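You operate a simulated robot arm through the tools that you are given. There is no shell and no other tool.

The job below is to be done with a simulated two-armed robot. You get a single attempt, and the scene is never put back.

TASK
Get seat 57 ready for a video call.
Fine: start the computer, raise the camera, slide the microphone live and tilt the screen till it shows CENTRED.

The check looks at the end state, three seconds after you hand in, the way a careful person would. Anything else that was tipped, shoved, dropped, spilled or broken makes it a failure.

THE ROBOT
Two 7-joint arms with fingered hands on one trunk that stands fixed in place. Base frame: the origin is at the foot of the trunk, x ahead of it, y to its left, z up; the work surface is at about z = 74. Units: cm, rad, N and s.
The left shoulder is at [6, 12.6, 138], the right one opposite. With the tool pointing down near the work surface each hand reaches from about 10 to 54 cm from the base axis, measured 20 degrees to its own side. Payload 2.5 kg a hand.
The tool frame of a hand sits at the grasp point between the pads (the TCP): z along the fingers, y along the line on which they close. The tips reach 3 cm beyond it. Largest opening 10.4 cm; the body of the gripper starts 3.5 cm behind the TCP. The gripper is a hand of 5 fingers: y runs from the thumb to the fingers, the wrist lies at [-1.5, -10.4, -17.8] in the tool frame, and closing takes about 1.5 s.
Orientation is told as [roll, pitch, yaw] about the base's x, y, z axes, in that order, counted from this pose: with the fingers straight down and the wrist toward the robot, the tool's x, y and z point along [0, 1, 0], [1, 0, 0] and [0, 0, -1] of the base frame.

THE INTERFACE
- The arms move only by the tool move_arm. It takes "left_targets", "right_targets" or both (then of equal length, played together; a hand with none holds still); each is a list of rows, each a list of 2 entries, a list of its own where there are three numbers: the shift along the tool's x, y, z in units of 200 mm (1.0 is 200 mm), then the turn, a rotation vector about the tool's x, y, z in units of 90 degrees (1.0 is 90 degrees). In form: [[[x, y, z], [wx, wy, wz]], ...]. A call has 1 to 20 rows; each row is the pose to reach, as a shift and turn from the pose commanded when the call began, along the tool's axes at that moment. "left_grip" and "right_grip" are, for a hand that has rows, the finger opening in cm, from 0 to 10.4, set as the call begins (left out, the last holds). A call with a number of a shift or a turn outside -1 to 1 is refused whole. Each row takes 0.2 s and may step no farther than 5 cm and 0.15 rad from the row before; otherwise, or with a gripper value out of range, the whole call is refused. Where a pose cannot be reached the arm comes as near as it can. A force on the tool above 40 N (or 10 N above the force at the start of the call, whichever is more), or a blocked arm, ends the call early, and 0.2 s more pass. The fingers move at their own pace (about 15.3 cm/s each) and stop on an object; they squeeze with about 26 N. The grip force told is the motor's: it shows also when the fingers shut on nothing. Time passes only in rows, and 0.2 s behind the last, so rows that repeat a pose let the fingers close. It gives the time, the measured TCP pose, the force on the tool (base axes), the opening and the grip force at its end, in the units of the frame above (readings bear some noise), with the torque about the TCP (base axes, N m) and any sound that the robot's microphone picked up, and new pictures: "views" is both (left out), scene, wrist or none (wrist: the cameras of the hands that moved).
- Cameras (640 x 400 px; columns grow to the right, rows downward): "scene" is now at [12.15, 3.93, 159.71]; the picture's right is [0.44, -0.90, 0.00], its down [-0.44, -0.21, -0.87] and it looks along [0.78, 0.38, -0.49] (base axes); focal length 214 px, centre (320, 200). "left" rides on the left gripper at [-8, -7.8, -14.1] in its tool frame; the picture's right is [-0.78, -0.30, 0.56], its down [0.53, -0.78, 0.33] and it looks along [0.33, 0.56, 0.76] (tool axes); focal length 247 px, centre (320, 200). "right" rides on the right gripper at [8, -7.8, -14.1] in its tool frame; the picture's right is [-0.78, 0.30, -0.56], its down [-0.54, -0.78, 0.33] and it looks along [-0.33, 0.56, 0.76] (tool axes); focal length 247 px, centre (320, 200). There is no depth. A picture from a camera that has moved, and an enlarged one, comes with that camera's place and axes in the base frame and with its lens.
- raise_lower(by): slides the trunk up (or, below 0, down) by that many cm; the arms and the scene camera ride with it, the base frame stays. It gives what a move gives, with no picture.
- set_fingers(index, middle, ring, little, thumb_bend, thumb_turn, hand): sets how far each is bent, from 0 (flat) to 1 (curled in); at 0.3 the hand is open as for a grip, at 0.7 the pads meet at the TCP. One left out holds its place. A second passes; each finger stops where it meets its share of the squeeze, and holds until it gets a number again. A gripper value or a shape takes the hand back. It gives what a move gives, with no picture; readings hold the bend of each and the force on index, middle, ring, little, thumb and palm. thumb_turn goes from beside the hand (0) to across from the fingers (1), as for a grip.
- set_grasp(shape, hand): the hand has 5 fingers and takes this shape, open, in about a second: jaw (thumb against the fingers, like two jaws); tri (thumb and two fingers); tip (a fingertip pinch); poke (one finger out to press); point (the index stretched); flat (the hand flat); cup (the hand cupped); fist (a fist). The gripper value then closes the fingers along that shape, each until it touches; the sizes above hold for jaw. It gives what a move gives, with no picture.
- head_to(pan, tilt): turns the head with the scene camera to pan (to the left, within 1.501 rad either way) and tilt (down, from -0.506 to 1.204), counted from straight ahead of the robot. It gives what a move gives, and a new picture of the scene camera.
- enlarge(camera, box): a new picture of the part [left, top, right, bottom] of that camera's present view, enlarged. The clock stands still meanwhile.
- hand_in(): hands the job in; it is judged then, once.

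Places have to be worked out from the pictures, the camera data and where the tool is seen. Open the grippers and draw the arms clear of the work before you hand the job in, unless the task says otherwise.

The tools are called after "Emit:" as name(argument=value, ...) on one line, values as JSON. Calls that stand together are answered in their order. move_arm: Moves the arms, as the interface text tells. Its arguments: {"type":"object","properties":{"left_targets":{"type":"array","items":{"type":"array"}},"left_grip":{"type":"number"},"right_targets":{"type":"array","items":{"type":"array"}},"right_grip":{"type":"number"},"views":{"type":"string","enum":["both","scene","wrist","none"]}},"required":[]} The other tools are called the same way: raise_lower (by) slides the trunk up or down; set_grasp (shape, hand) gives the hand a shape; set_fingers (index, middle, ring, little, thumb_bend, thumb_turn, hand) moves the fingers one by one; head_to (pan, tilt) turns the head that bears the scene camera; enlarge (camera, box) takes an enlarged picture of a part of a camera's view; hand_in () hands the job in.

At the start:

```text
clock: 0.0
left_tool_pos: [35.7, 39.32, 141.41]
left_ee_rot: [-0.001, 0.001, 0.0]
left_wrist_force: [0.0, -0.7, -0.2]
left_ft_torque: [-0.03, 0.03, -0.04]
left_width: 10.38
left_grip_force: 0.1
left_shape: jaw
left_bend: [0.3, 0.3, 0.3, 0.3, 0.3, 0.98]
left_finger forces: [0.1, 0.0, 0.0, 0.0, 0.1, 0.0]
right_tool_pos: [32.03, 6.16, 149.43]
right_ee_rot: [0.006, 0.008, -0.006]
right_wrist_force: [0.4, -0.2, 0.0]
right_ft_torque: [0.03, -0.02, -0.01]
right_width: 10.34
right_grip_force: 0.1
right_shape: jaw
right_bend: [0.3, 0.3, 0.3, 0.3, 0.3, 0.98]
right_finger forces: [0.0, 0.0, 0.0, 0.0, 0.0, 0.1]
trunk travel left (down, up): [-77.5, 16.5]
head pan, tilt: [0.686, 0.443]
```

scene: 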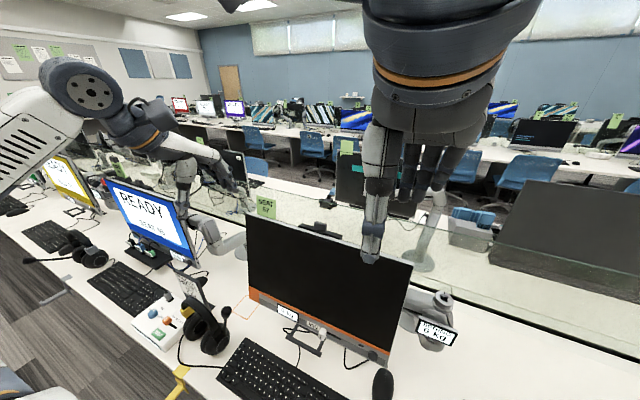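
right: 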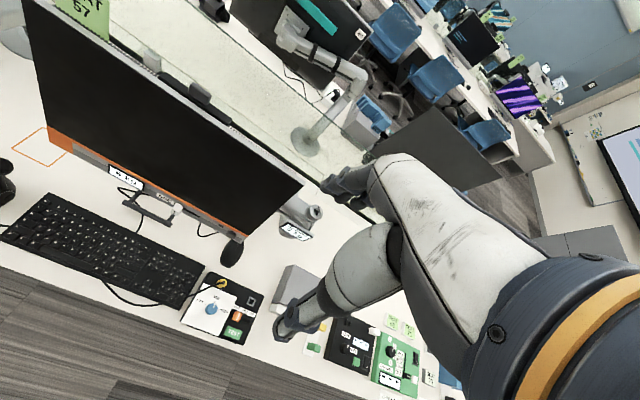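
left: 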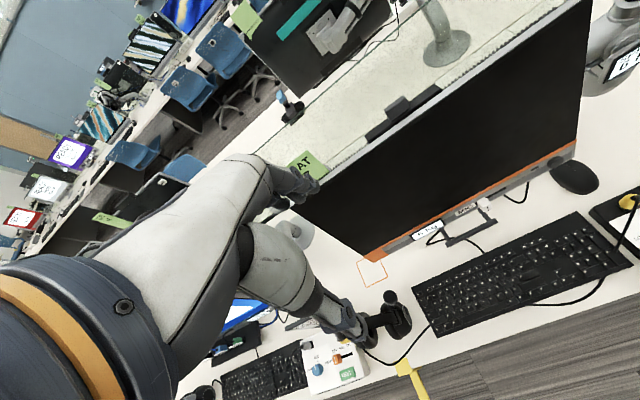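

The pictures show seat 57's dark all-in-one screen, with a keyboard, mouse and some small control boxes around it. I'll enlarge parts of the views to find the power button, camera, microphone slider and the labels.

Emit:
enlarge(camera="right", box=[0, 140, 320, 340])

Emit:
enlarge(camera="right", box=[160, 250, 480, 400])

Emit:
enlarge(camera="left", box=[280, 60, 640, 300])

Emit:
enlarge(camera="scene", box=[120, 240, 440, 400])

```text
2.00 times, centred on (160, 240) of right
camera zoom: at [24.36, 14.13, 163.49], right [0.3, -0.78, 0.55], down [-0.78, -0.53, -0.33], along [0.55, -0.33, -0.77], focal length 494 px, centre (640, 120)
```

zoom: 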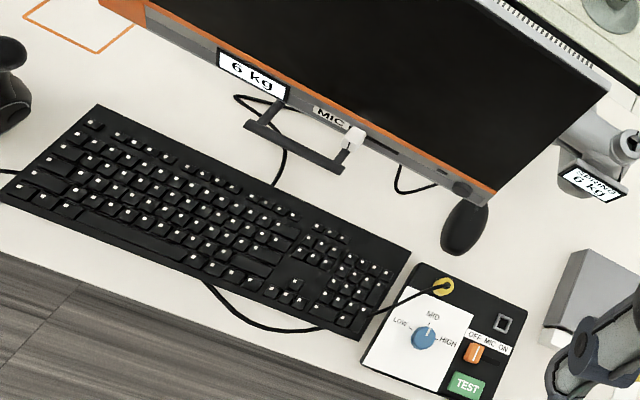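

```text
2.00 times, centred on (320, 325) of right
camera zoom: at [24.36, 14.13, 163.49], right [0.3, -0.78, 0.55], down [-0.78, -0.53, -0.33], along [0.55, -0.33, -0.77], focal length 494 px, centre (320, -50)
```

zoom: 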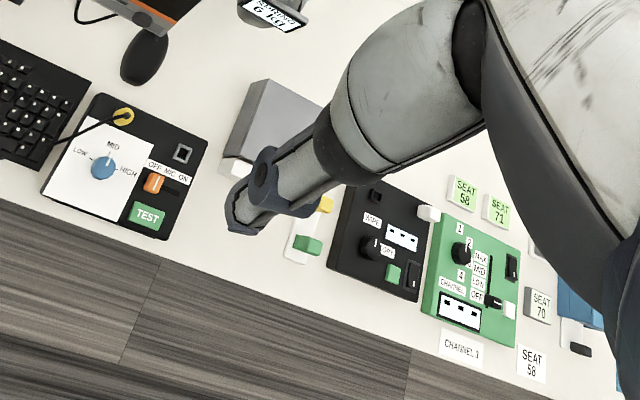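

```text
1.67 times, centred on (460, 180) of left
camera zoom: at [27.95, 31.39, 155.32], right [-0.3, -0.78, -0.56], down [-0.78, 0.53, -0.33], along [0.56, 0.33, -0.76], focal length 412 px, centre (87, 233)
```

zoom: 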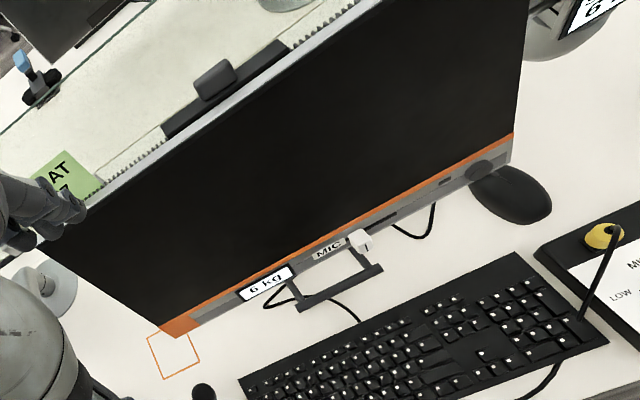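

```text
2.00 times, centred on (280, 320) of scene
camera zoom: at [12.15, 3.93, 159.71], right [0.44, -0.9, 0.0], down [-0.44, -0.21, -0.87], along [0.78, 0.38, -0.49], focal length 429 px, centre (400, -40)
```

zoom: 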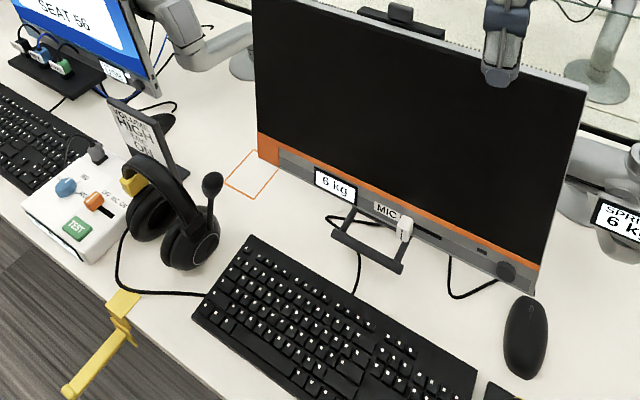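

The bottom bezel has a MIC slider with a white cap, and there's a round spot at its lower right. I'll take closer pictures of the bezel, the top edge with the camera bump, and the box at right.

Emit:
enlarge(camera="scene", box=[260, 290, 400, 378])

Emit:
enlarge(camera="right", box=[80, 150, 260, 262])

Emit:
enlarge(camera="left", box=[340, 60, 480, 148])

Emit:
enlarge(camera="left", box=[400, 130, 610, 262])

Emit:
enlarge(camera="right", box=[20, 0, 260, 150])

```text
4.55 times, centred on (330, 334) of scene
camera zoom: at [12.15, 3.93, 159.71], right [0.44, -0.9, 0.0], down [-0.44, -0.21, -0.87], along [0.78, 0.38, -0.49], focal length 975 px, centre (274, -409)
```

zoom: 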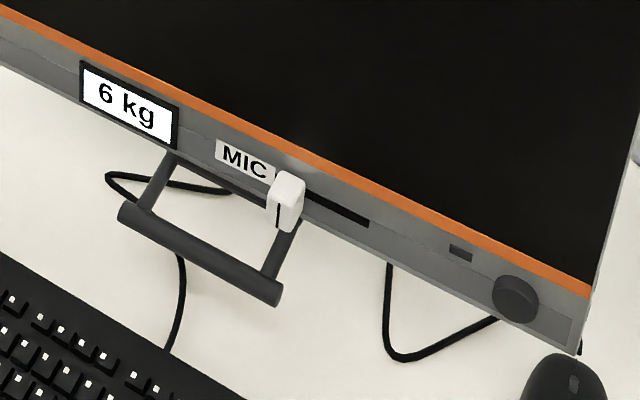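

```text
3.56 times, centred on (170, 206) of right
camera zoom: at [24.36, 14.13, 163.49], right [0.3, -0.78, 0.55], down [-0.78, -0.53, -0.33], along [0.55, -0.33, -0.77], focal length 878 px, centre (853, 179)
```

zoom: 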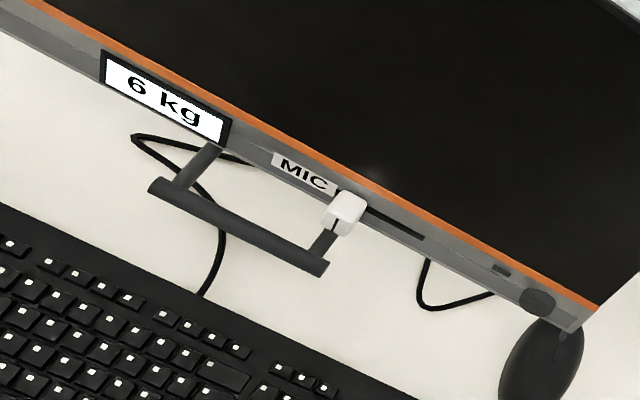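

```text
4.55 times, centred on (410, 104) of left
camera zoom: at [27.95, 31.39, 155.32], right [-0.3, -0.78, -0.56], down [-0.78, 0.53, -0.33], along [0.56, 0.33, -0.76], focal length 1123 px, centre (-89, 636)
```

zoom: 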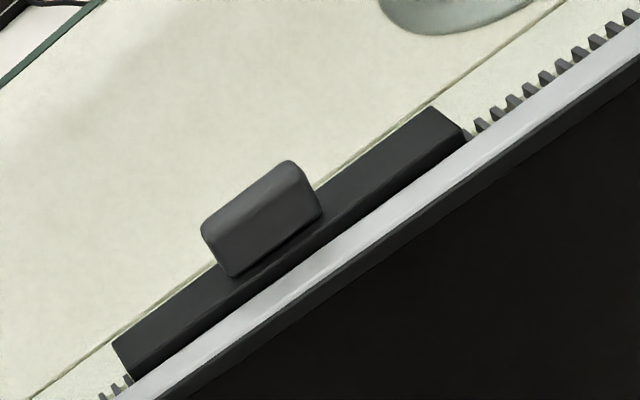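

```text
3.03 times, centred on (505, 196) of left
camera zoom: at [27.95, 31.39, 155.32], right [-0.3, -0.78, -0.56], down [-0.78, 0.53, -0.33], along [0.56, 0.33, -0.76], focal length 748 px, centre (-241, 212)
```

zoom: 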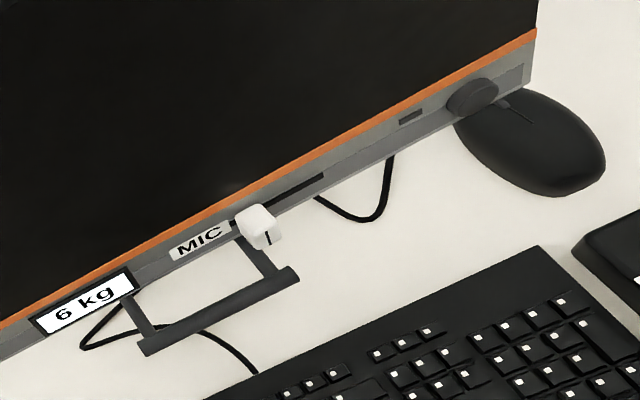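

```text
2.67 times, centred on (140, 75) of right
camera zoom: at [24.36, 14.13, 163.49], right [0.3, -0.78, 0.55], down [-0.78, -0.53, -0.33], along [0.55, -0.33, -0.77], focal length 659 px, centre (800, 533)
```

zoom: 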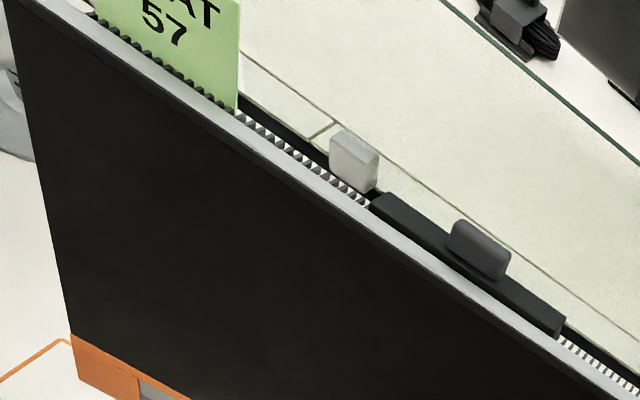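

The bezel seems to be near x≈49 and z≈87, with the power knob at y≈4 and the MIC cap at y≈20.6. The tab on top is near (58.5, 27, 122). I'll look closer at the top edge and the grey block next to it.

Emit:
enlarge(camera="scene", box=[240, 180, 420, 292])

Emit:
enlarge(camera="left", box=[270, 90, 430, 190])

Emit:
enlarge(camera="right", box=[90, 20, 310, 158])

Emit:
enlarge(camera="scene", box=[100, 240, 260, 340])

Emit:
enlarge(camera="right", box=[170, 250, 450, 400])

```text
3.56 times, centred on (330, 236) of scene
camera zoom: at [12.15, 3.93, 159.71], right [0.44, -0.9, 0.0], down [-0.44, -0.21, -0.87], along [0.78, 0.38, -0.49], focal length 763 px, centre (284, 72)
```

zoom: 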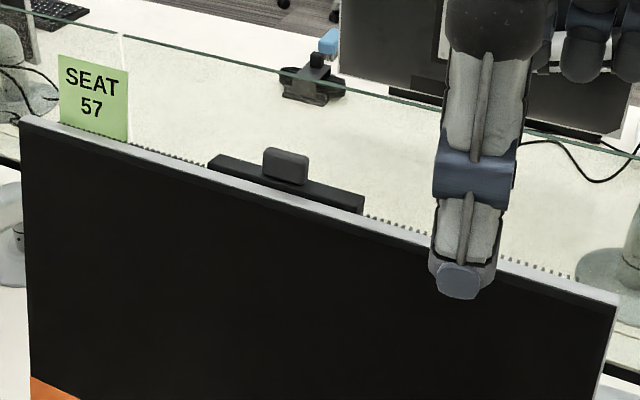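

```text
4.00 times, centred on (350, 140) of left
camera zoom: at [27.95, 31.39, 155.32], right [-0.3, -0.78, -0.56], down [-0.78, 0.53, -0.33], along [0.56, 0.33, -0.76], focal length 988 px, centre (200, 440)
```

zoom: 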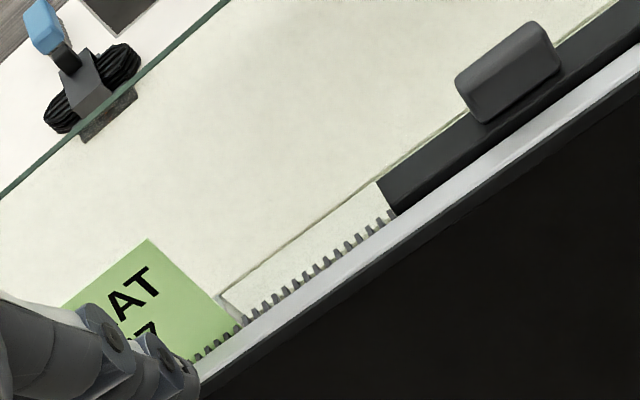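

```text
2.90 times, centred on (200, 89) of right
camera zoom: at [24.36, 14.13, 163.49], right [0.3, -0.78, 0.55], down [-0.78, -0.53, -0.33], along [0.55, -0.33, -0.77], focal length 716 px, centre (668, 522)
```

zoom: 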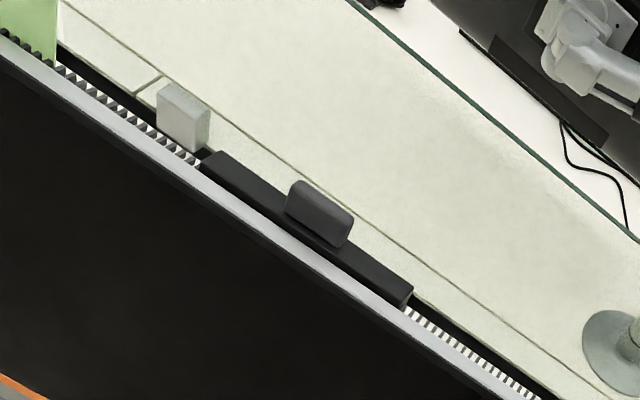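

```text
4.00 times, centred on (180, 290) of scene
camera zoom: at [12.15, 3.93, 159.71], right [0.44, -0.9, 0.0], down [-0.44, -0.21, -0.87], along [0.78, 0.38, -0.49], focal length 858 px, centre (880, -160)
```

zoom: 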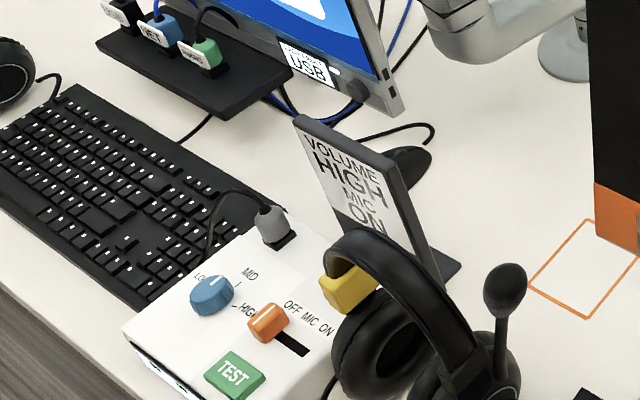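

```text
2.29 times, centred on (310, 325) of right
camera zoom: at [24.36, 14.13, 163.49], right [0.3, -0.78, 0.55], down [-0.78, -0.53, -0.33], along [0.55, -0.33, -0.77], focal length 564 px, centre (343, -86)
```

zoom: 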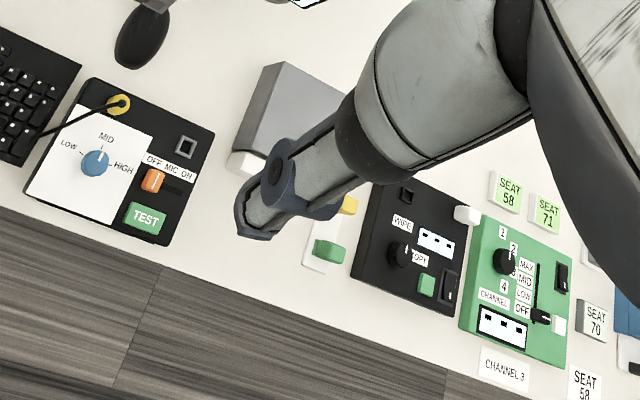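

The tab and bar sit at the top centre, the MIC cap is at the left end of its slot, and a tilt handle hangs under the bezel around y 20–33, z≈81. The grey block in the right view looks like it is on the far desk. I'll lower the trunk moderately so both arms reach the bezel more easily, and set the right hand to the poke shape.

Emit:
raise_lower(by=-18)

Emit:
set_grasp(hand="right", shape="poke")

Emit:
head_to(pan=0.65, tilt=0.35)

```text
clock: 2.0
left_tool_pos: [35.54, 39.48, 123.09]
left_ee_rot: [0.001, -0.001, 0.002]
left_wrist_force: [0.2, -0.4, -0.3]
left_ft_torque: [0.01, 0.01, -0.04]
left_width: 10.36
left_grip_force: 0.1
left_shape: jaw
left_bend: [0.3, 0.3, 0.3, 0.3, 0.3, 0.98]
left_finger forces: [0.1, 0.0, 0.0, 0.1, 0.0, 0.0]
right_tool_pos: [32.21, 5.98, 131.19]
right_ee_rot: [0.007, 0.014, -0.01]
right_wrist_force: [-1.0, -0.1, -0.2]
right_ft_torque: [0.05, 0.01, -0.03]
right_width: 10.37
right_grip_force: 0.0
right_shape: jaw
right_bend: [0.3, 0.3, 0.3, 0.3, 0.3, 0.98]
right_finger forces: [0.0, 0.1, 0.0, 0.1, 0.0, 0.0]
trunk travel left (down, up): [-59.5, 34.5]
head pan, tilt: [0.686, 0.443]
```

```text
clock: 2.9
left_tool_pos: [35.62, 39.36, 123.21]
left_ee_rot: [0.0, 0.001, -0.001]
left_wrist_force: [0.1, -1.1, 0.4]
left_ft_torque: [-0.02, -0.04, -0.03]
left_width: 10.37
left_grip_force: 0.1
left_shape: jaw
left_bend: [0.3, 0.3, 0.3, 0.3, 0.3, 0.98]
left_finger forces: [0.0, 0.0, 0.1, 0.1, 0.0, 0.1]
right_tool_pos: [32.21, 6.17, 131.31]
right_ee_rot: [0.01, 0.013, -0.007]
right_wrist_force: [0.2, 0.4, 1.0]
right_ft_torque: [0.02, 0.0, 0.03]
right_width: 0.01
right_grip_force: 0.1
right_shape: poke
right_bend: [0.7, 0.7, 0.99, 0.99, 1.0, 1.0]
right_finger forces: [0.0, 0.0, 0.0, 0.0, 0.0, 0.0]
trunk travel left (down, up): [-59.5, 34.5]
head pan, tilt: [0.686, 0.443]
```

```text
clock: 3.6
left_tool_pos: [35.55, 39.41, 123.17]
left_ee_rot: [0.0, 0.0, 0.0]
left_wrist_force: [0.1, 0.5, -0.1]
left_ft_torque: [0.0, -0.02, 0.01]
left_width: 10.35
left_grip_force: 0.0
left_shape: jaw
left_bend: [0.3, 0.3, 0.3, 0.3, 0.3, 0.98]
left_finger forces: [0.0, 0.1, 0.0, 0.0, 0.1, 0.1]
right_tool_pos: [32.16, 6.0, 131.49]
right_ee_rot: [0.011, 0.015, -0.011]
right_wrist_force: [0.2, 0.5, -0.2]
right_ft_torque: [-0.02, -0.01, -0.02]
right_width: 0.0
right_grip_force: 0.0
right_shape: poke
right_bend: [0.7, 0.7, 0.99, 0.99, 1.0, 1.0]
right_finger forces: [0.1, 0.1, 0.0, 0.0, 0.0, 0.1]
trunk travel left (down, up): [-59.5, 34.5]
head pan, tilt: [0.649, 0.351]
camera scene: at [12.21, 4.09, 142.27], right [0.45, -0.89, 0.0], down [-0.39, -0.2, -0.9], along [0.8, 0.41, -0.43], focal length 214 px, centre (320, 200)
```

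scene: 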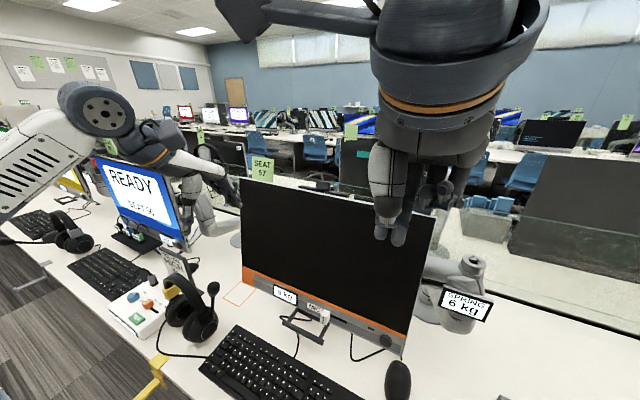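

The poke shape keeps the index and middle out, with the pads near the TCP. I'll look through the right wrist camera to see where the fingertip is.

Emit:
enlarge(camera="right", box=[0, 0, 640, 400])

Emit:
enlarge(camera="scene", box=[340, 130, 500, 260])

Emit:
enlarge(camera="scene", box=[240, 260, 440, 385])

```text
1.00 times, centred on (320, 200) of right (not enlarged: the box is as wide or as high as the picture)
camera zoom: at [24.7, 14.03, 145.69], right [0.29, -0.79, 0.54], down [-0.79, -0.52, -0.33], along [0.54, -0.33, -0.77], focal length 247 px, centre (320, 200)
```

zoom: 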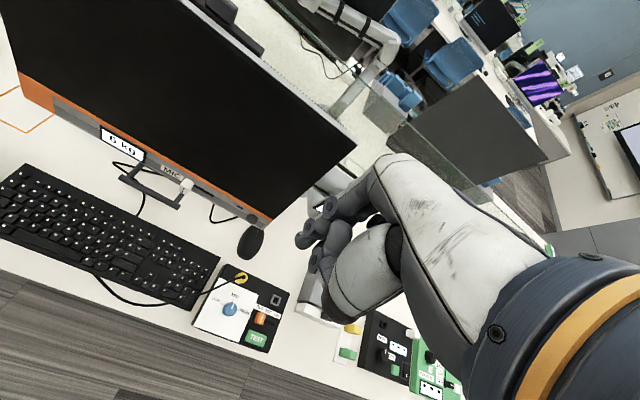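

```text
3.08 times, centred on (420, 195) of scene
camera zoom: at [12.21, 4.09, 142.27], right [0.45, -0.89, 0.0], down [-0.39, -0.2, -0.9], along [0.8, 0.41, -0.43], focal length 660 px, centre (12, 215)
```

zoom: 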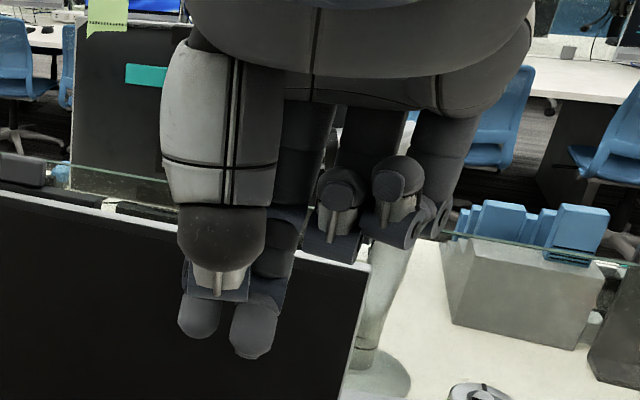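

```text
3.20 times, centred on (340, 322) of scene
camera zoom: at [12.21, 4.09, 142.27], right [0.45, -0.89, 0.0], down [-0.39, -0.2, -0.9], along [0.8, 0.41, -0.43], focal length 686 px, centre (256, -192)
```

zoom: 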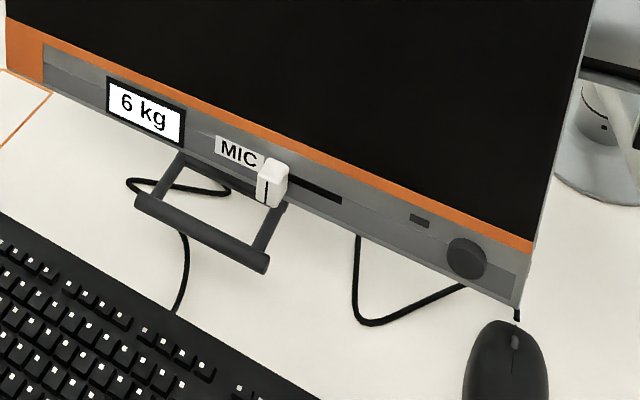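

The index and middle tips straddle the point about 3 cm beyond the right TCP. I'll bring the right hand down while pitching it about 50° so the fingertips point forward and down at the power button.

Emit:
move_arm(right_targets=[[[0, 0, 0.12], [-0.0695, 0, 0]], [[0, 0, 0.24], [-0.139, 0, 0]], [[0, 0, 0.36], [-0.2085, 0, 0]], [[0, 0, 0.48], [-0.278, 0, 0]], [[0, 0, 0.6], [-0.3475, 0, 0]], [[0, 0, 0.72], [-0.417, 0, 0]], [[0, 0, 0.84], [-0.4865, 0, 0]], [[0, 0, 0.96], [-0.556, 0, 0]]], views="both")

```text
clock: 5.6
left_tool_pos: [35.71, 39.45, 123.2]
left_ee_rot: [-0.001, 0.0, 0.0]
left_wrist_force: [-0.2, 0.4, 0.4]
left_ft_torque: [0.01, 0.0, -0.01]
left_width: 10.36
left_grip_force: 0.1
left_shape: jaw
left_bend: [0.3, 0.3, 0.3, 0.3, 0.3, 0.98]
left_finger forces: [0.0, 0.0, 0.1, 0.0, 0.1, 0.0]
right_tool_pos: [33.61, 5.36, 114.28]
right_ee_rot: [0.138, -0.856, -0.171]
right_wrist_force: [0.1, -0.3, -0.6]
right_ft_torque: [-0.01, -0.01, 0.0]
right_width: 0.01
right_grip_force: 0.1
right_shape: poke
right_bend: [0.7, 0.7, 0.99, 0.99, 1.0, 1.0]
right_finger forces: [0.1, 0.1, 0.0, 0.1, 0.1, 0.0]
trunk travel left (down, up): [-59.5, 34.5]
head pan, tilt: [0.649, 0.351]
stopped in row 8 (right hand): the arm was blocked; the commanded pose is now the measured one
camera scene: at [11.41, 5.58, 143.15], right [0.6, -0.8, 0.0], down [-0.27, -0.21, -0.94], along [0.75, 0.57, -0.34], focal length 214 px, centre (320, 200)
camera right: at [18.32, 13.93, 118.27], right [-0.29, -0.81, 0.52], down [-0.28, -0.44, -0.85], along [0.92, -0.39, -0.1], focal length 247 px, centre (320, 200)
```

scene: 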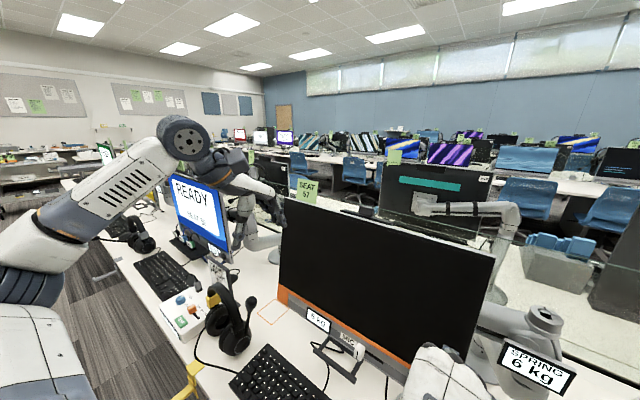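
right: 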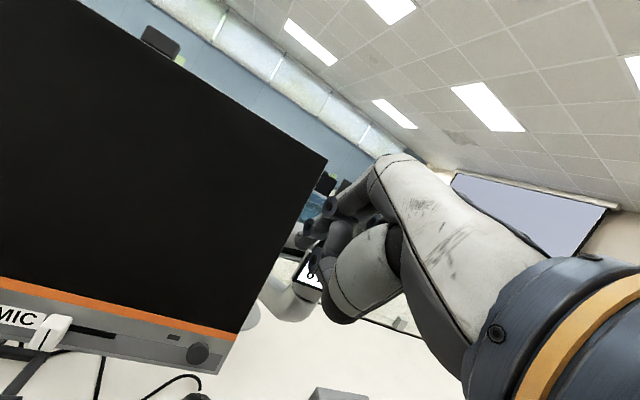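

The arm was blocked because the wrist came too close to the shoulder, with the elbow folded. The tool axis now points (0.76, 0, −0.65), which suits the press, so I'll move forward and down toward a point in front of the button.

Emit:
move_arm(right_targets=[[[0.02, 0.08, 0.12], [0, 0, 0]], [[0, 0.02, 0.28], [0, 0, 0]], [[-0.03, -0.1, 0.42], [0, 0, 0]], [[-0.05, -0.2, 0.55], [0, 0, 0]], [[-0.07, -0.3, 0.67], [0, 0, 0]], [[-0.092, -0.4045, 0.772], [0, 0, 0]]], views="both")

```text
clock: 7.0
left_tool_pos: [35.66, 39.41, 123.21]
left_ee_rot: [-0.001, -0.002, -0.001]
left_wrist_force: [0.1, 0.5, 0.2]
left_ft_torque: [0.01, -0.02, 0.01]
left_width: 10.38
left_grip_force: 0.0
left_shape: jaw
left_bend: [0.3, 0.3, 0.3, 0.3, 0.3, 0.98]
left_finger forces: [0.0, 0.1, 0.1, 0.0, 0.0, 0.1]
right_tool_pos: [40.07, 4.47, 98.01]
right_ee_rot: [0.13, -0.859, -0.162]
right_wrist_force: [1.0, 0.4, -0.5]
right_ft_torque: [-0.01, 0.0, 0.05]
right_width: 0.0
right_grip_force: 0.1
right_shape: poke
right_bend: [0.7, 0.7, 0.99, 0.99, 1.0, 1.0]
right_finger forces: [0.0, 0.1, 0.0, 0.0, 0.0, 0.0]
trunk travel left (down, up): [-59.5, 34.5]
head pan, tilt: [0.649, 0.351]
camera scene: at [11.43, 5.55, 143.16], right [0.6, -0.8, 0.0], down [-0.27, -0.21, -0.94], along [0.75, 0.57, -0.34], focal length 214 px, centre (320, 200)
camera right: at [24.85, 13.04, 101.93], right [-0.28, -0.81, 0.52], down [-0.28, -0.45, -0.85], along [0.92, -0.38, -0.1], focal length 247 px, centre (320, 200)
```

scene: 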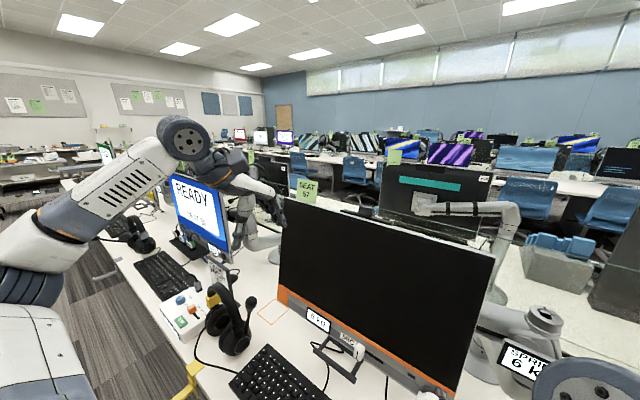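
right: 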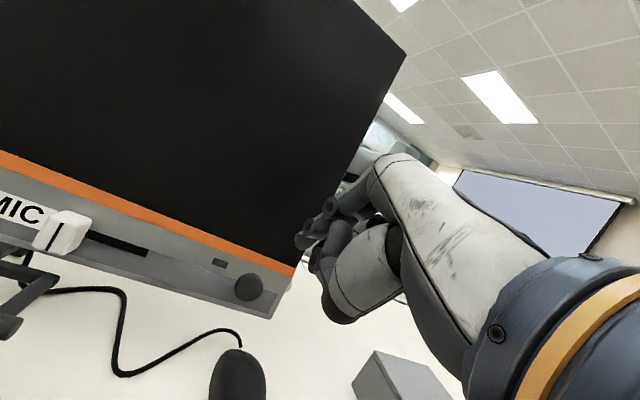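

From the new right view the button works out to about (49.4, 4.6, 86.9), matching my earlier estimate. I'll lower the hand so the fingertips are level with the button, about 5 cm in front of it, and turn the head to watch.

Emit:
move_arm(right_targets=[[[-0.012, -0.103, 0.112], [0, 0, 0]], [[-0.024, -0.206, 0.224], [0, 0, 0]], [[-0.036, -0.309, 0.336], [0, 0, 0]]], views="wrist")

Emit:
head_to(pan=0.35, tilt=0.6)

```text
clock: 7.8
left_tool_pos: [35.71, 39.39, 123.23]
left_ee_rot: [-0.001, -0.004, 0.0]
left_wrist_force: [0.8, 0.0, -0.2]
left_ft_torque: [-0.03, -0.03, -0.03]
left_width: 10.37
left_grip_force: 0.0
left_shape: jaw
left_bend: [0.3, 0.3, 0.3, 0.3, 0.3, 0.98]
left_finger forces: [0.1, 0.1, 0.0, 0.0, 0.0, 0.0]
right_tool_pos: [41.06, 4.89, 89.83]
right_ee_rot: [0.131, -0.856, -0.166]
right_wrist_force: [0.1, -0.4, 0.9]
right_ft_torque: [-0.01, 0.01, 0.01]
right_width: 0.0
right_grip_force: 0.1
right_shape: poke
right_bend: [0.7, 0.7, 0.99, 0.99, 1.0, 1.0]
right_finger forces: [0.0, 0.1, 0.1, 0.0, 0.1, 0.1]
right hand out of reach, approached as far as the arm can: row 2, 3
trunk travel left (down, up): [-59.5, 34.5]
head pan, tilt: [0.649, 0.351]
camera right: at [25.71, 13.64, 93.72], right [-0.28, -0.81, 0.52], down [-0.28, -0.45, -0.85], along [0.92, -0.39, -0.1], focal length 247 px, centre (320, 200)
```

right: 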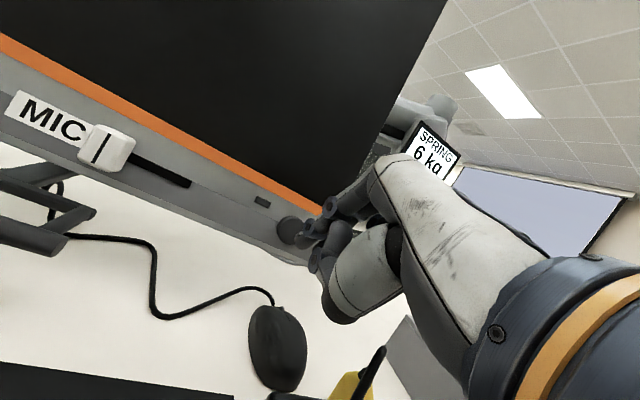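

```text
clock: 8.6
left_tool_pos: [35.59, 39.35, 123.18]
left_ee_rot: [-0.001, 0.001, 0.0]
left_wrist_force: [-0.5, 0.7, 0.4]
left_ft_torque: [0.01, 0.04, 0.0]
left_width: 10.35
left_grip_force: 0.1
left_shape: jaw
left_bend: [0.3, 0.3, 0.3, 0.3, 0.3, 0.98]
left_finger forces: [0.1, 0.1, 0.0, 0.0, 0.1, 0.1]
right_tool_pos: [40.98, 4.91, 89.76]
right_ee_rot: [0.131, -0.855, -0.168]
right_wrist_force: [-0.1, -0.2, 0.4]
right_ft_torque: [0.01, -0.02, -0.04]
right_width: 0.0
right_grip_force: 0.1
right_shape: poke
right_bend: [0.7, 0.7, 0.99, 0.99, 1.0, 1.0]
right_finger forces: [0.1, 0.1, 0.0, 0.0, 0.0, 0.0]
trunk travel left (down, up): [-59.5, 34.5]
head pan, tilt: [0.351, 0.6]
camera scene: at [12.3, 2.98, 140.88], right [0.34, -0.94, 0.0], down [-0.53, -0.19, -0.83], along [0.78, 0.28, -0.56], focal length 214 px, centre (320, 200)
```

scene: 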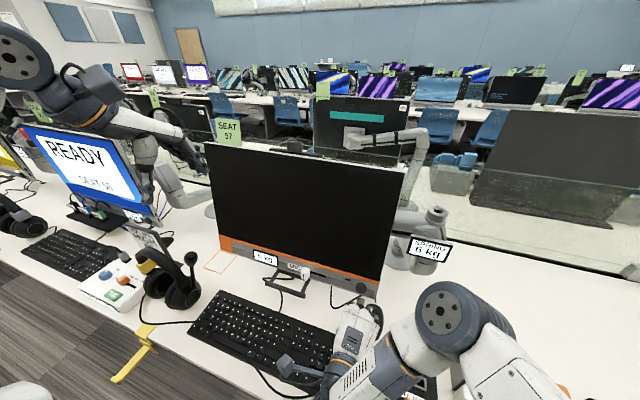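

The right fingertips are at about (43.3, 4.9, 87.9), in line with the knob, which is about 1 cm lower than centre but within its radius. I'll advance about 4 cm in +x and slightly down, then check for contact.

Emit:
move_arm(right_targets=[[[0, 0.025, 0.0445], [0, 0, 0]], [[0, 0.05, 0.089], [0, 0, 0]], [[0, 0.075, 0.1335], [0, 0, 0]], [[0, 0.1, 0.178], [0, 0, 0]]], views="both")

```text
clock: 9.6
left_tool_pos: [35.71, 39.34, 123.25]
left_ee_rot: [0.0, -0.001, -0.001]
left_wrist_force: [-1.0, 0.3, 0.4]
left_ft_torque: [-0.02, -0.02, -0.02]
left_width: 10.35
left_grip_force: 0.0
left_shape: jaw
left_bend: [0.3, 0.3, 0.3, 0.3, 0.3, 0.98]
left_finger forces: [0.0, 0.0, 0.1, 0.0, 0.0, 0.0]
right_tool_pos: [44.76, 5.43, 90.0]
right_ee_rot: [0.13, -0.857, -0.17]
right_wrist_force: [-0.3, 0.5, -0.6]
right_ft_torque: [-0.01, -0.01, -0.05]
right_width: 0.0
right_grip_force: 0.0
right_shape: poke
right_bend: [0.7, 0.7, 0.99, 0.99, 1.0, 1.0]
right_finger forces: [0.1, 0.0, 0.0, 0.1, 0.0, 0.0]
right hand out of reach, approached as far as the arm can: row 2, 3, 4
trunk travel left (down, up): [-59.5, 34.5]
head pan, tilt: [0.351, 0.6]
camera scene: at [12.3, 2.97, 140.88], right [0.34, -0.94, 0.0], down [-0.53, -0.19, -0.83], along [0.77, 0.28, -0.56], focal length 214 px, centre (320, 200)
camera right: at [29.54, 14.21, 93.92], right [-0.28, -0.81, 0.52], down [-0.29, -0.45, -0.85], along [0.91, -0.39, -0.1], focal length 247 px, centre (320, 200)
```

scene: 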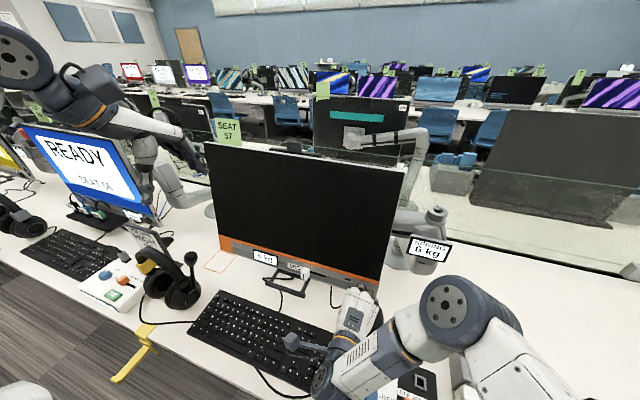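
right: 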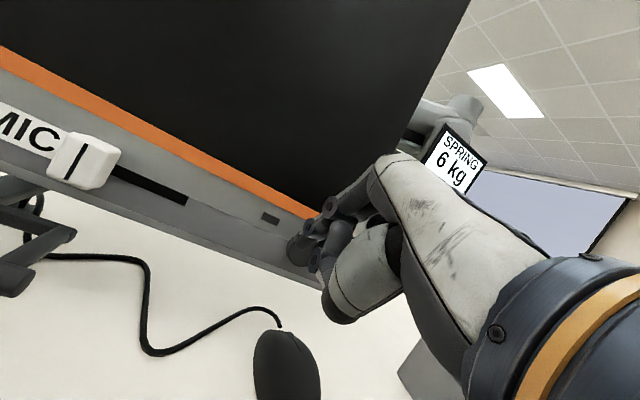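

The arm seems to be at a joint limit for going lower. Lowering the trunk would carry the hand down without changing the joints. I'll check clearances around the fingertips and wrist first.

Emit:
enlarge(camera="scene", box=[260, 260, 480, 398])

Emit:
enlarge(camera="right", box=[230, 140, 430, 340])

Emit:
enlarge(camera="left", box=[0, 0, 640, 400])

```text
2.90 times, centred on (370, 329) of scene
camera zoom: at [12.3, 2.97, 140.88], right [0.34, -0.94, 0.0], down [-0.53, -0.19, -0.83], along [0.77, 0.28, -0.56], focal length 622 px, centre (175, -174)
```

zoom: 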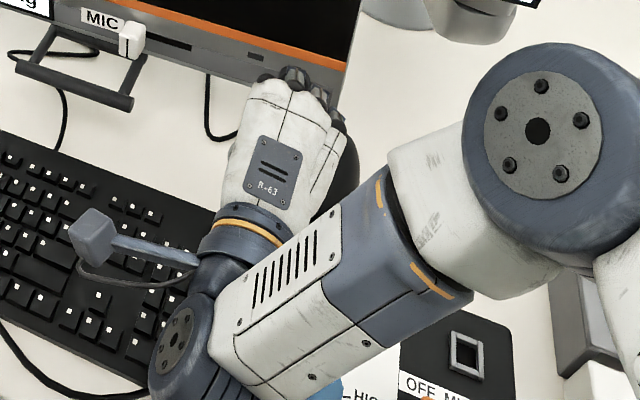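

```text
2.00 times, centred on (330, 240) of right
camera zoom: at [29.54, 14.21, 93.92], right [-0.28, -0.81, 0.52], down [-0.29, -0.45, -0.85], along [0.91, -0.39, -0.1], focal length 494 px, centre (300, 120)
```

zoom: 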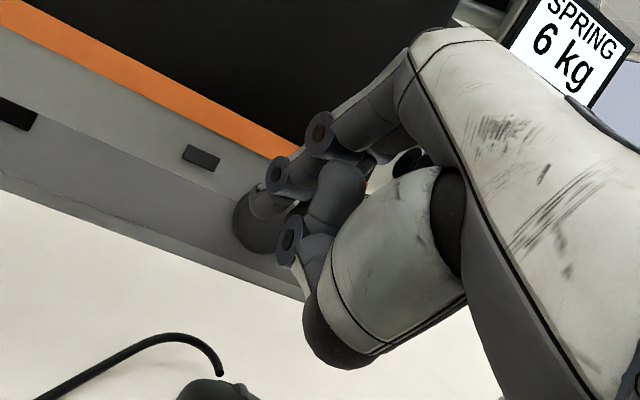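

```text
1.00 times, centred on (320, 200) of left (not enlarged: the box is as wide or as high as the picture)
camera zoom: at [27.95, 31.39, 137.32], right [-0.3, -0.78, -0.56], down [-0.78, 0.53, -0.33], along [0.56, 0.33, -0.76], focal length 247 px, centre (320, 200)
```

zoom: 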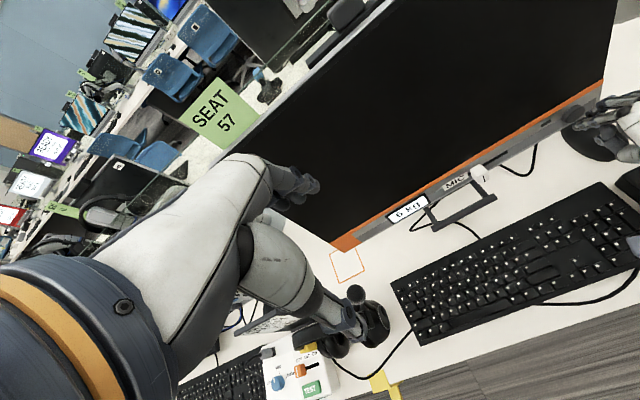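

The fingertips at about (47.0, 5.4, 88.0) are about to overlap the upper part of the button, and the wrist is clear of the keyboard. I'll drop the trunk 1 cm to centre the tips on the button.

Emit:
raise_lower(by=-1.0)

Emit:
enlarge(camera="right", box=[230, 140, 430, 340])

```text
clock: 10.1
left_tool_pos: [35.52, 39.34, 122.21]
left_ee_rot: [0.002, -0.001, 0.0]
left_wrist_force: [-0.2, -0.1, -0.2]
left_ft_torque: [0.01, 0.02, 0.01]
left_width: 10.36
left_grip_force: 0.1
left_shape: jaw
left_bend: [0.3, 0.3, 0.3, 0.3, 0.3, 0.98]
left_finger forces: [0.1, 0.0, 0.1, 0.0, 0.0, 0.0]
right_tool_pos: [44.75, 5.37, 88.98]
right_ee_rot: [0.13, -0.856, -0.168]
right_wrist_force: [-0.4, 0.7, 0.2]
right_ft_torque: [0.01, 0.04, 0.01]
right_width: 0.0
right_grip_force: 0.0
right_shape: poke
right_bend: [0.7, 0.7, 0.99, 0.99, 1.0, 1.0]
right_finger forces: [0.0, 0.1, 0.0, 0.1, 0.0, 0.1]
trunk travel left (down, up): [-58.5, 35.5]
head pan, tilt: [0.351, 0.6]
```

```text
2.00 times, centred on (330, 240) of right
camera zoom: at [29.53, 14.21, 92.92], right [-0.28, -0.81, 0.52], down [-0.29, -0.45, -0.85], along [0.91, -0.39, -0.1], focal length 494 px, centre (300, 120)
```

zoom: 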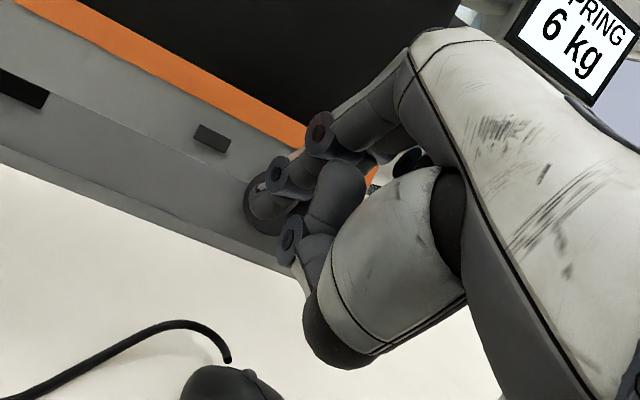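

The tips are lined up with the button. I'll push straight along +x in small steps and read the force and any sound.

Emit:
move_arm(right_targets=[[[0, 0.013, 0.0152], [0, 0, 0]], [[0, 0.026, 0.0304], [0, 0, 0]], [[0, 0.039, 0.0456], [0, 0, 0]], [[0, 0.052, 0.061], [0, 0, 0]]], views="both")

```text
clock: 11.1
left_tool_pos: [35.67, 39.46, 122.2]
left_ee_rot: [0.0, -0.001, -0.001]
left_wrist_force: [-0.3, 0.1, 0.4]
left_ft_torque: [0.01, -0.01, 0.01]
left_width: 10.35
left_grip_force: 0.1
left_shape: jaw
left_bend: [0.3, 0.3, 0.3, 0.3, 0.3, 0.98]
left_finger forces: [0.1, 0.1, 0.1, 0.0, 0.0, 0.0]
right_tool_pos: [46.47, 5.37, 89.11]
right_ee_rot: [0.13, -0.85, -0.171]
right_wrist_force: [0.3, -0.3, -0.9]
right_ft_torque: [0.01, 0.01, -0.01]
right_width: 0.0
right_grip_force: 0.1
right_shape: poke
right_bend: [0.7, 0.7, 0.99, 0.99, 1.0, 1.0]
right_finger forces: [0.0, 0.1, 0.1, 0.1, 0.0, 0.0]
trunk travel left (down, up): [-58.5, 35.5]
head pan, tilt: [0.351, 0.6]
camera scene: at [12.3, 2.97, 139.88], right [0.34, -0.94, 0.0], down [-0.53, -0.19, -0.83], along [0.77, 0.28, -0.56], focal length 214 px, centre (320, 200)
camera right: at [31.18, 14.23, 93.03], right [-0.29, -0.8, 0.52], down [-0.29, -0.44, -0.85], along [0.91, -0.39, -0.11], focal length 247 px, centre (320, 200)
```

scene: 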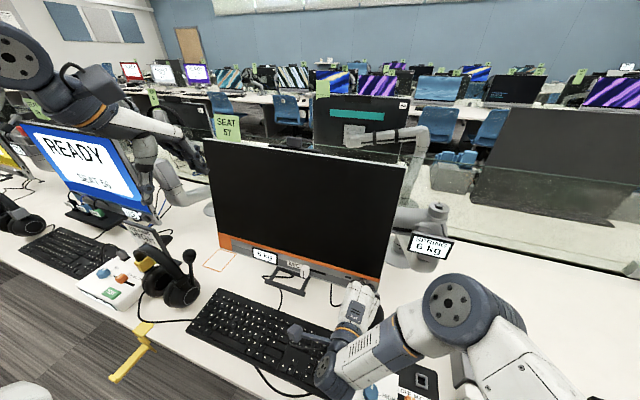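
right: 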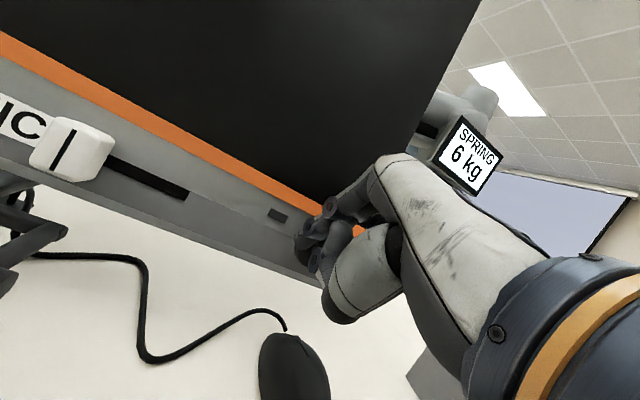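

No contact force yet, with the tips near x≈48.7. I'll keep pressing in small steps.

Emit:
move_arm(right_targets=[[[0, 0.01, 0.0115], [0, 0, 0]], [[0, 0.02, 0.023], [0, 0, 0]], [[0, 0.03, 0.0345], [0, 0, 0]]], views="wrist")

Emit:
enlarge(camera="right", box=[230, 140, 430, 340])

```text
clock: 11.9
left_tool_pos: [35.71, 39.36, 122.17]
left_ee_rot: [0.0, -0.001, -0.001]
left_wrist_force: [-0.2, -0.6, 0.6]
left_ft_torque: [0.0, 0.01, 0.04]
left_width: 10.35
left_grip_force: 0.0
left_shape: jaw
left_bend: [0.3, 0.3, 0.3, 0.3, 0.3, 0.98]
left_finger forces: [0.1, 0.0, 0.0, 0.0, 0.1, 0.1]
right_tool_pos: [47.31, 5.46, 89.27]
right_ee_rot: [0.13, -0.851, -0.17]
right_wrist_force: [-2.0, -1.1, 0.3]
right_ft_torque: [-0.01, 0.01, -0.04]
right_width: 0.0
right_grip_force: 0.1
right_shape: poke
right_bend: [0.7, 0.7, 0.99, 0.99, 1.0, 1.0]
right_finger forces: [0.1, 1.7, 0.0, 0.0, 0.0, 0.1]
trunk travel left (down, up): [-58.5, 35.5]
head pan, tilt: [0.351, 0.6]
heard: click
camera right: at [32.03, 14.29, 93.19], right [-0.29, -0.8, 0.52], down [-0.29, -0.45, -0.85], along [0.91, -0.39, -0.11], focal length 247 px, centre (320, 200)
```

right: 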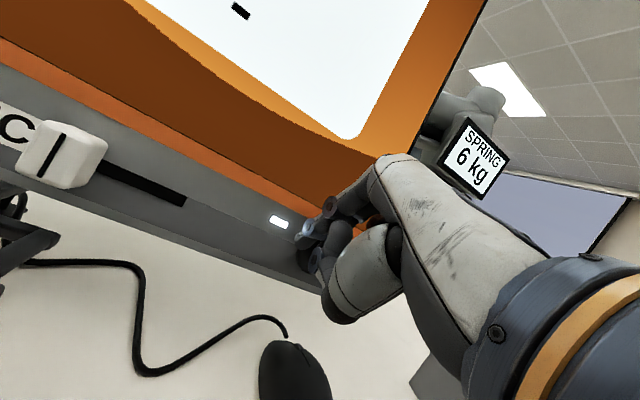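

```text
2.00 times, centred on (330, 240) of right
camera zoom: at [32.03, 14.29, 93.19], right [-0.29, -0.8, 0.52], down [-0.29, -0.45, -0.85], along [0.91, -0.39, -0.11], focal length 494 px, centre (300, 120)
```

zoom: 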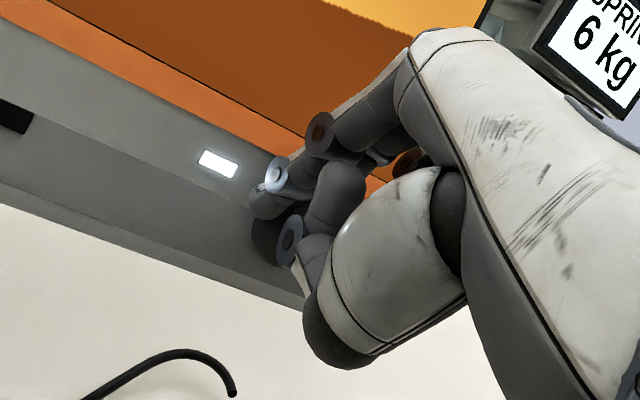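

A click was heard, the LED is lit and the screen has come on, so the computer is started. I'll back the right hand straight off so I don't press the button again.

Emit:
move_arm(right_targets=[[[0, -0.025, -0.03], [0, 0, 0]], [[0, -0.075, -0.09], [0, 0, 0]], [[0, -0.14, -0.165], [0, 0, 0]], [[0, -0.2, -0.235], [0, 0, 0]]], views="both")

Emit:
head_to(pan=0.5, tilt=0.5)

```text
clock: 12.9
left_tool_pos: [35.68, 39.52, 122.25]
left_ee_rot: [0.0, 0.0, -0.002]
left_wrist_force: [0.8, -0.1, -0.7]
left_ft_torque: [-0.02, -0.01, 0.03]
left_width: 10.36
left_grip_force: 0.2
left_shape: jaw
left_bend: [0.3, 0.3, 0.3, 0.3, 0.3, 0.98]
left_finger forces: [0.1, 0.0, 0.0, 0.0, 0.1, 0.0]
right_tool_pos: [41.05, 5.64, 88.99]
right_ee_rot: [0.131, -0.858, -0.166]
right_wrist_force: [0.4, -0.1, -0.3]
right_ft_torque: [-0.02, -0.02, 0.03]
right_width: 0.0
right_grip_force: 0.1
right_shape: poke
right_bend: [0.7, 0.7, 0.99, 0.99, 1.0, 1.0]
right_finger forces: [0.1, 0.1, 0.0, 0.0, 0.0, 0.0]
trunk travel left (down, up): [-58.5, 35.5]
head pan, tilt: [0.351, 0.6]
camera scene: at [12.29, 2.97, 139.88], right [0.34, -0.94, 0.0], down [-0.53, -0.19, -0.83], along [0.77, 0.28, -0.56], focal length 214 px, centre (320, 200)
camera right: at [25.87, 14.44, 92.89], right [-0.29, -0.81, 0.52], down [-0.29, -0.45, -0.85], along [0.92, -0.39, -0.1], focal length 247 px, centre (320, 200)
```

scene: 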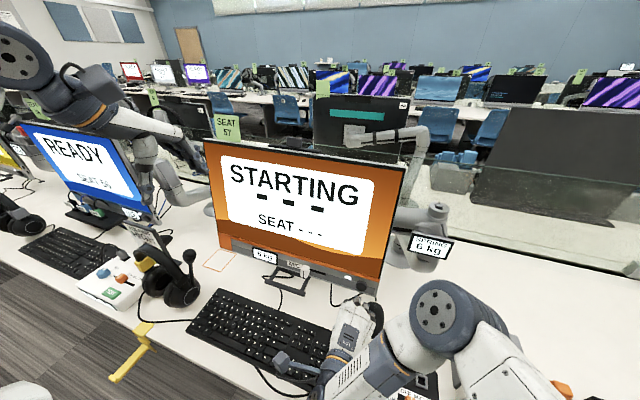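
right: 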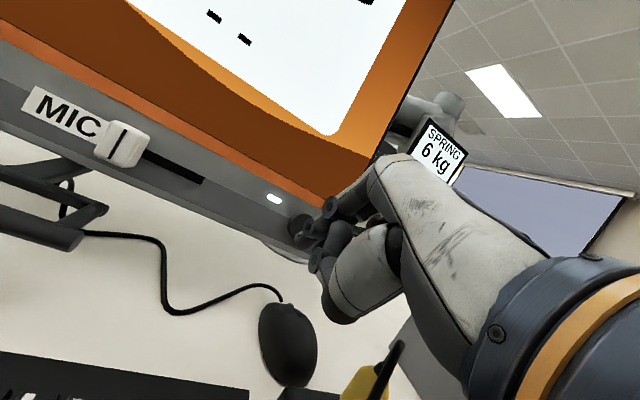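

```text
clock: 13.6
left_tool_pos: [35.52, 39.25, 122.27]
left_ee_rot: [0.001, 0.0, -0.001]
left_wrist_force: [0.4, -0.3, 0.6]
left_ft_torque: [0.02, 0.02, -0.01]
left_width: 10.36
left_grip_force: 0.0
left_shape: jaw
left_bend: [0.3, 0.3, 0.3, 0.3, 0.3, 0.98]
left_finger forces: [0.0, 0.1, 0.1, 0.0, 0.0, 0.0]
right_tool_pos: [41.17, 5.65, 88.93]
right_ee_rot: [0.13, -0.855, -0.167]
right_wrist_force: [0.2, 0.2, 0.4]
right_ft_torque: [0.0, -0.01, -0.01]
right_width: 0.0
right_grip_force: 0.0
right_shape: poke
right_bend: [0.7, 0.7, 0.99, 0.99, 1.0, 1.0]
right_finger forces: [0.0, 0.0, 0.1, 0.0, 0.0, 0.1]
trunk travel left (down, up): [-58.5, 35.5]
head pan, tilt: [0.499, 0.499]
camera scene: at [11.99, 4.28, 140.78], right [0.48, -0.88, 0.0], down [-0.42, -0.23, -0.88], along [0.77, 0.42, -0.48], focal length 214 px, centre (320, 200)
```

scene: 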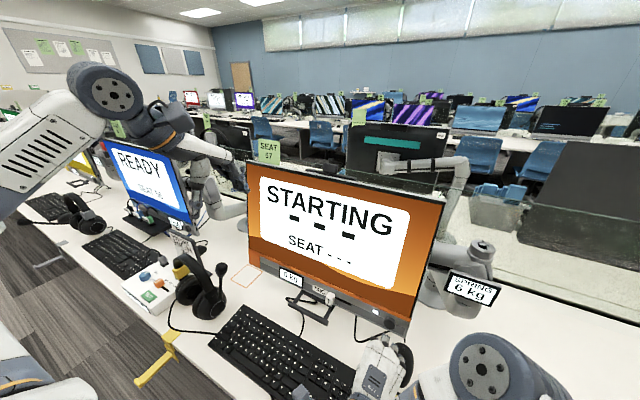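

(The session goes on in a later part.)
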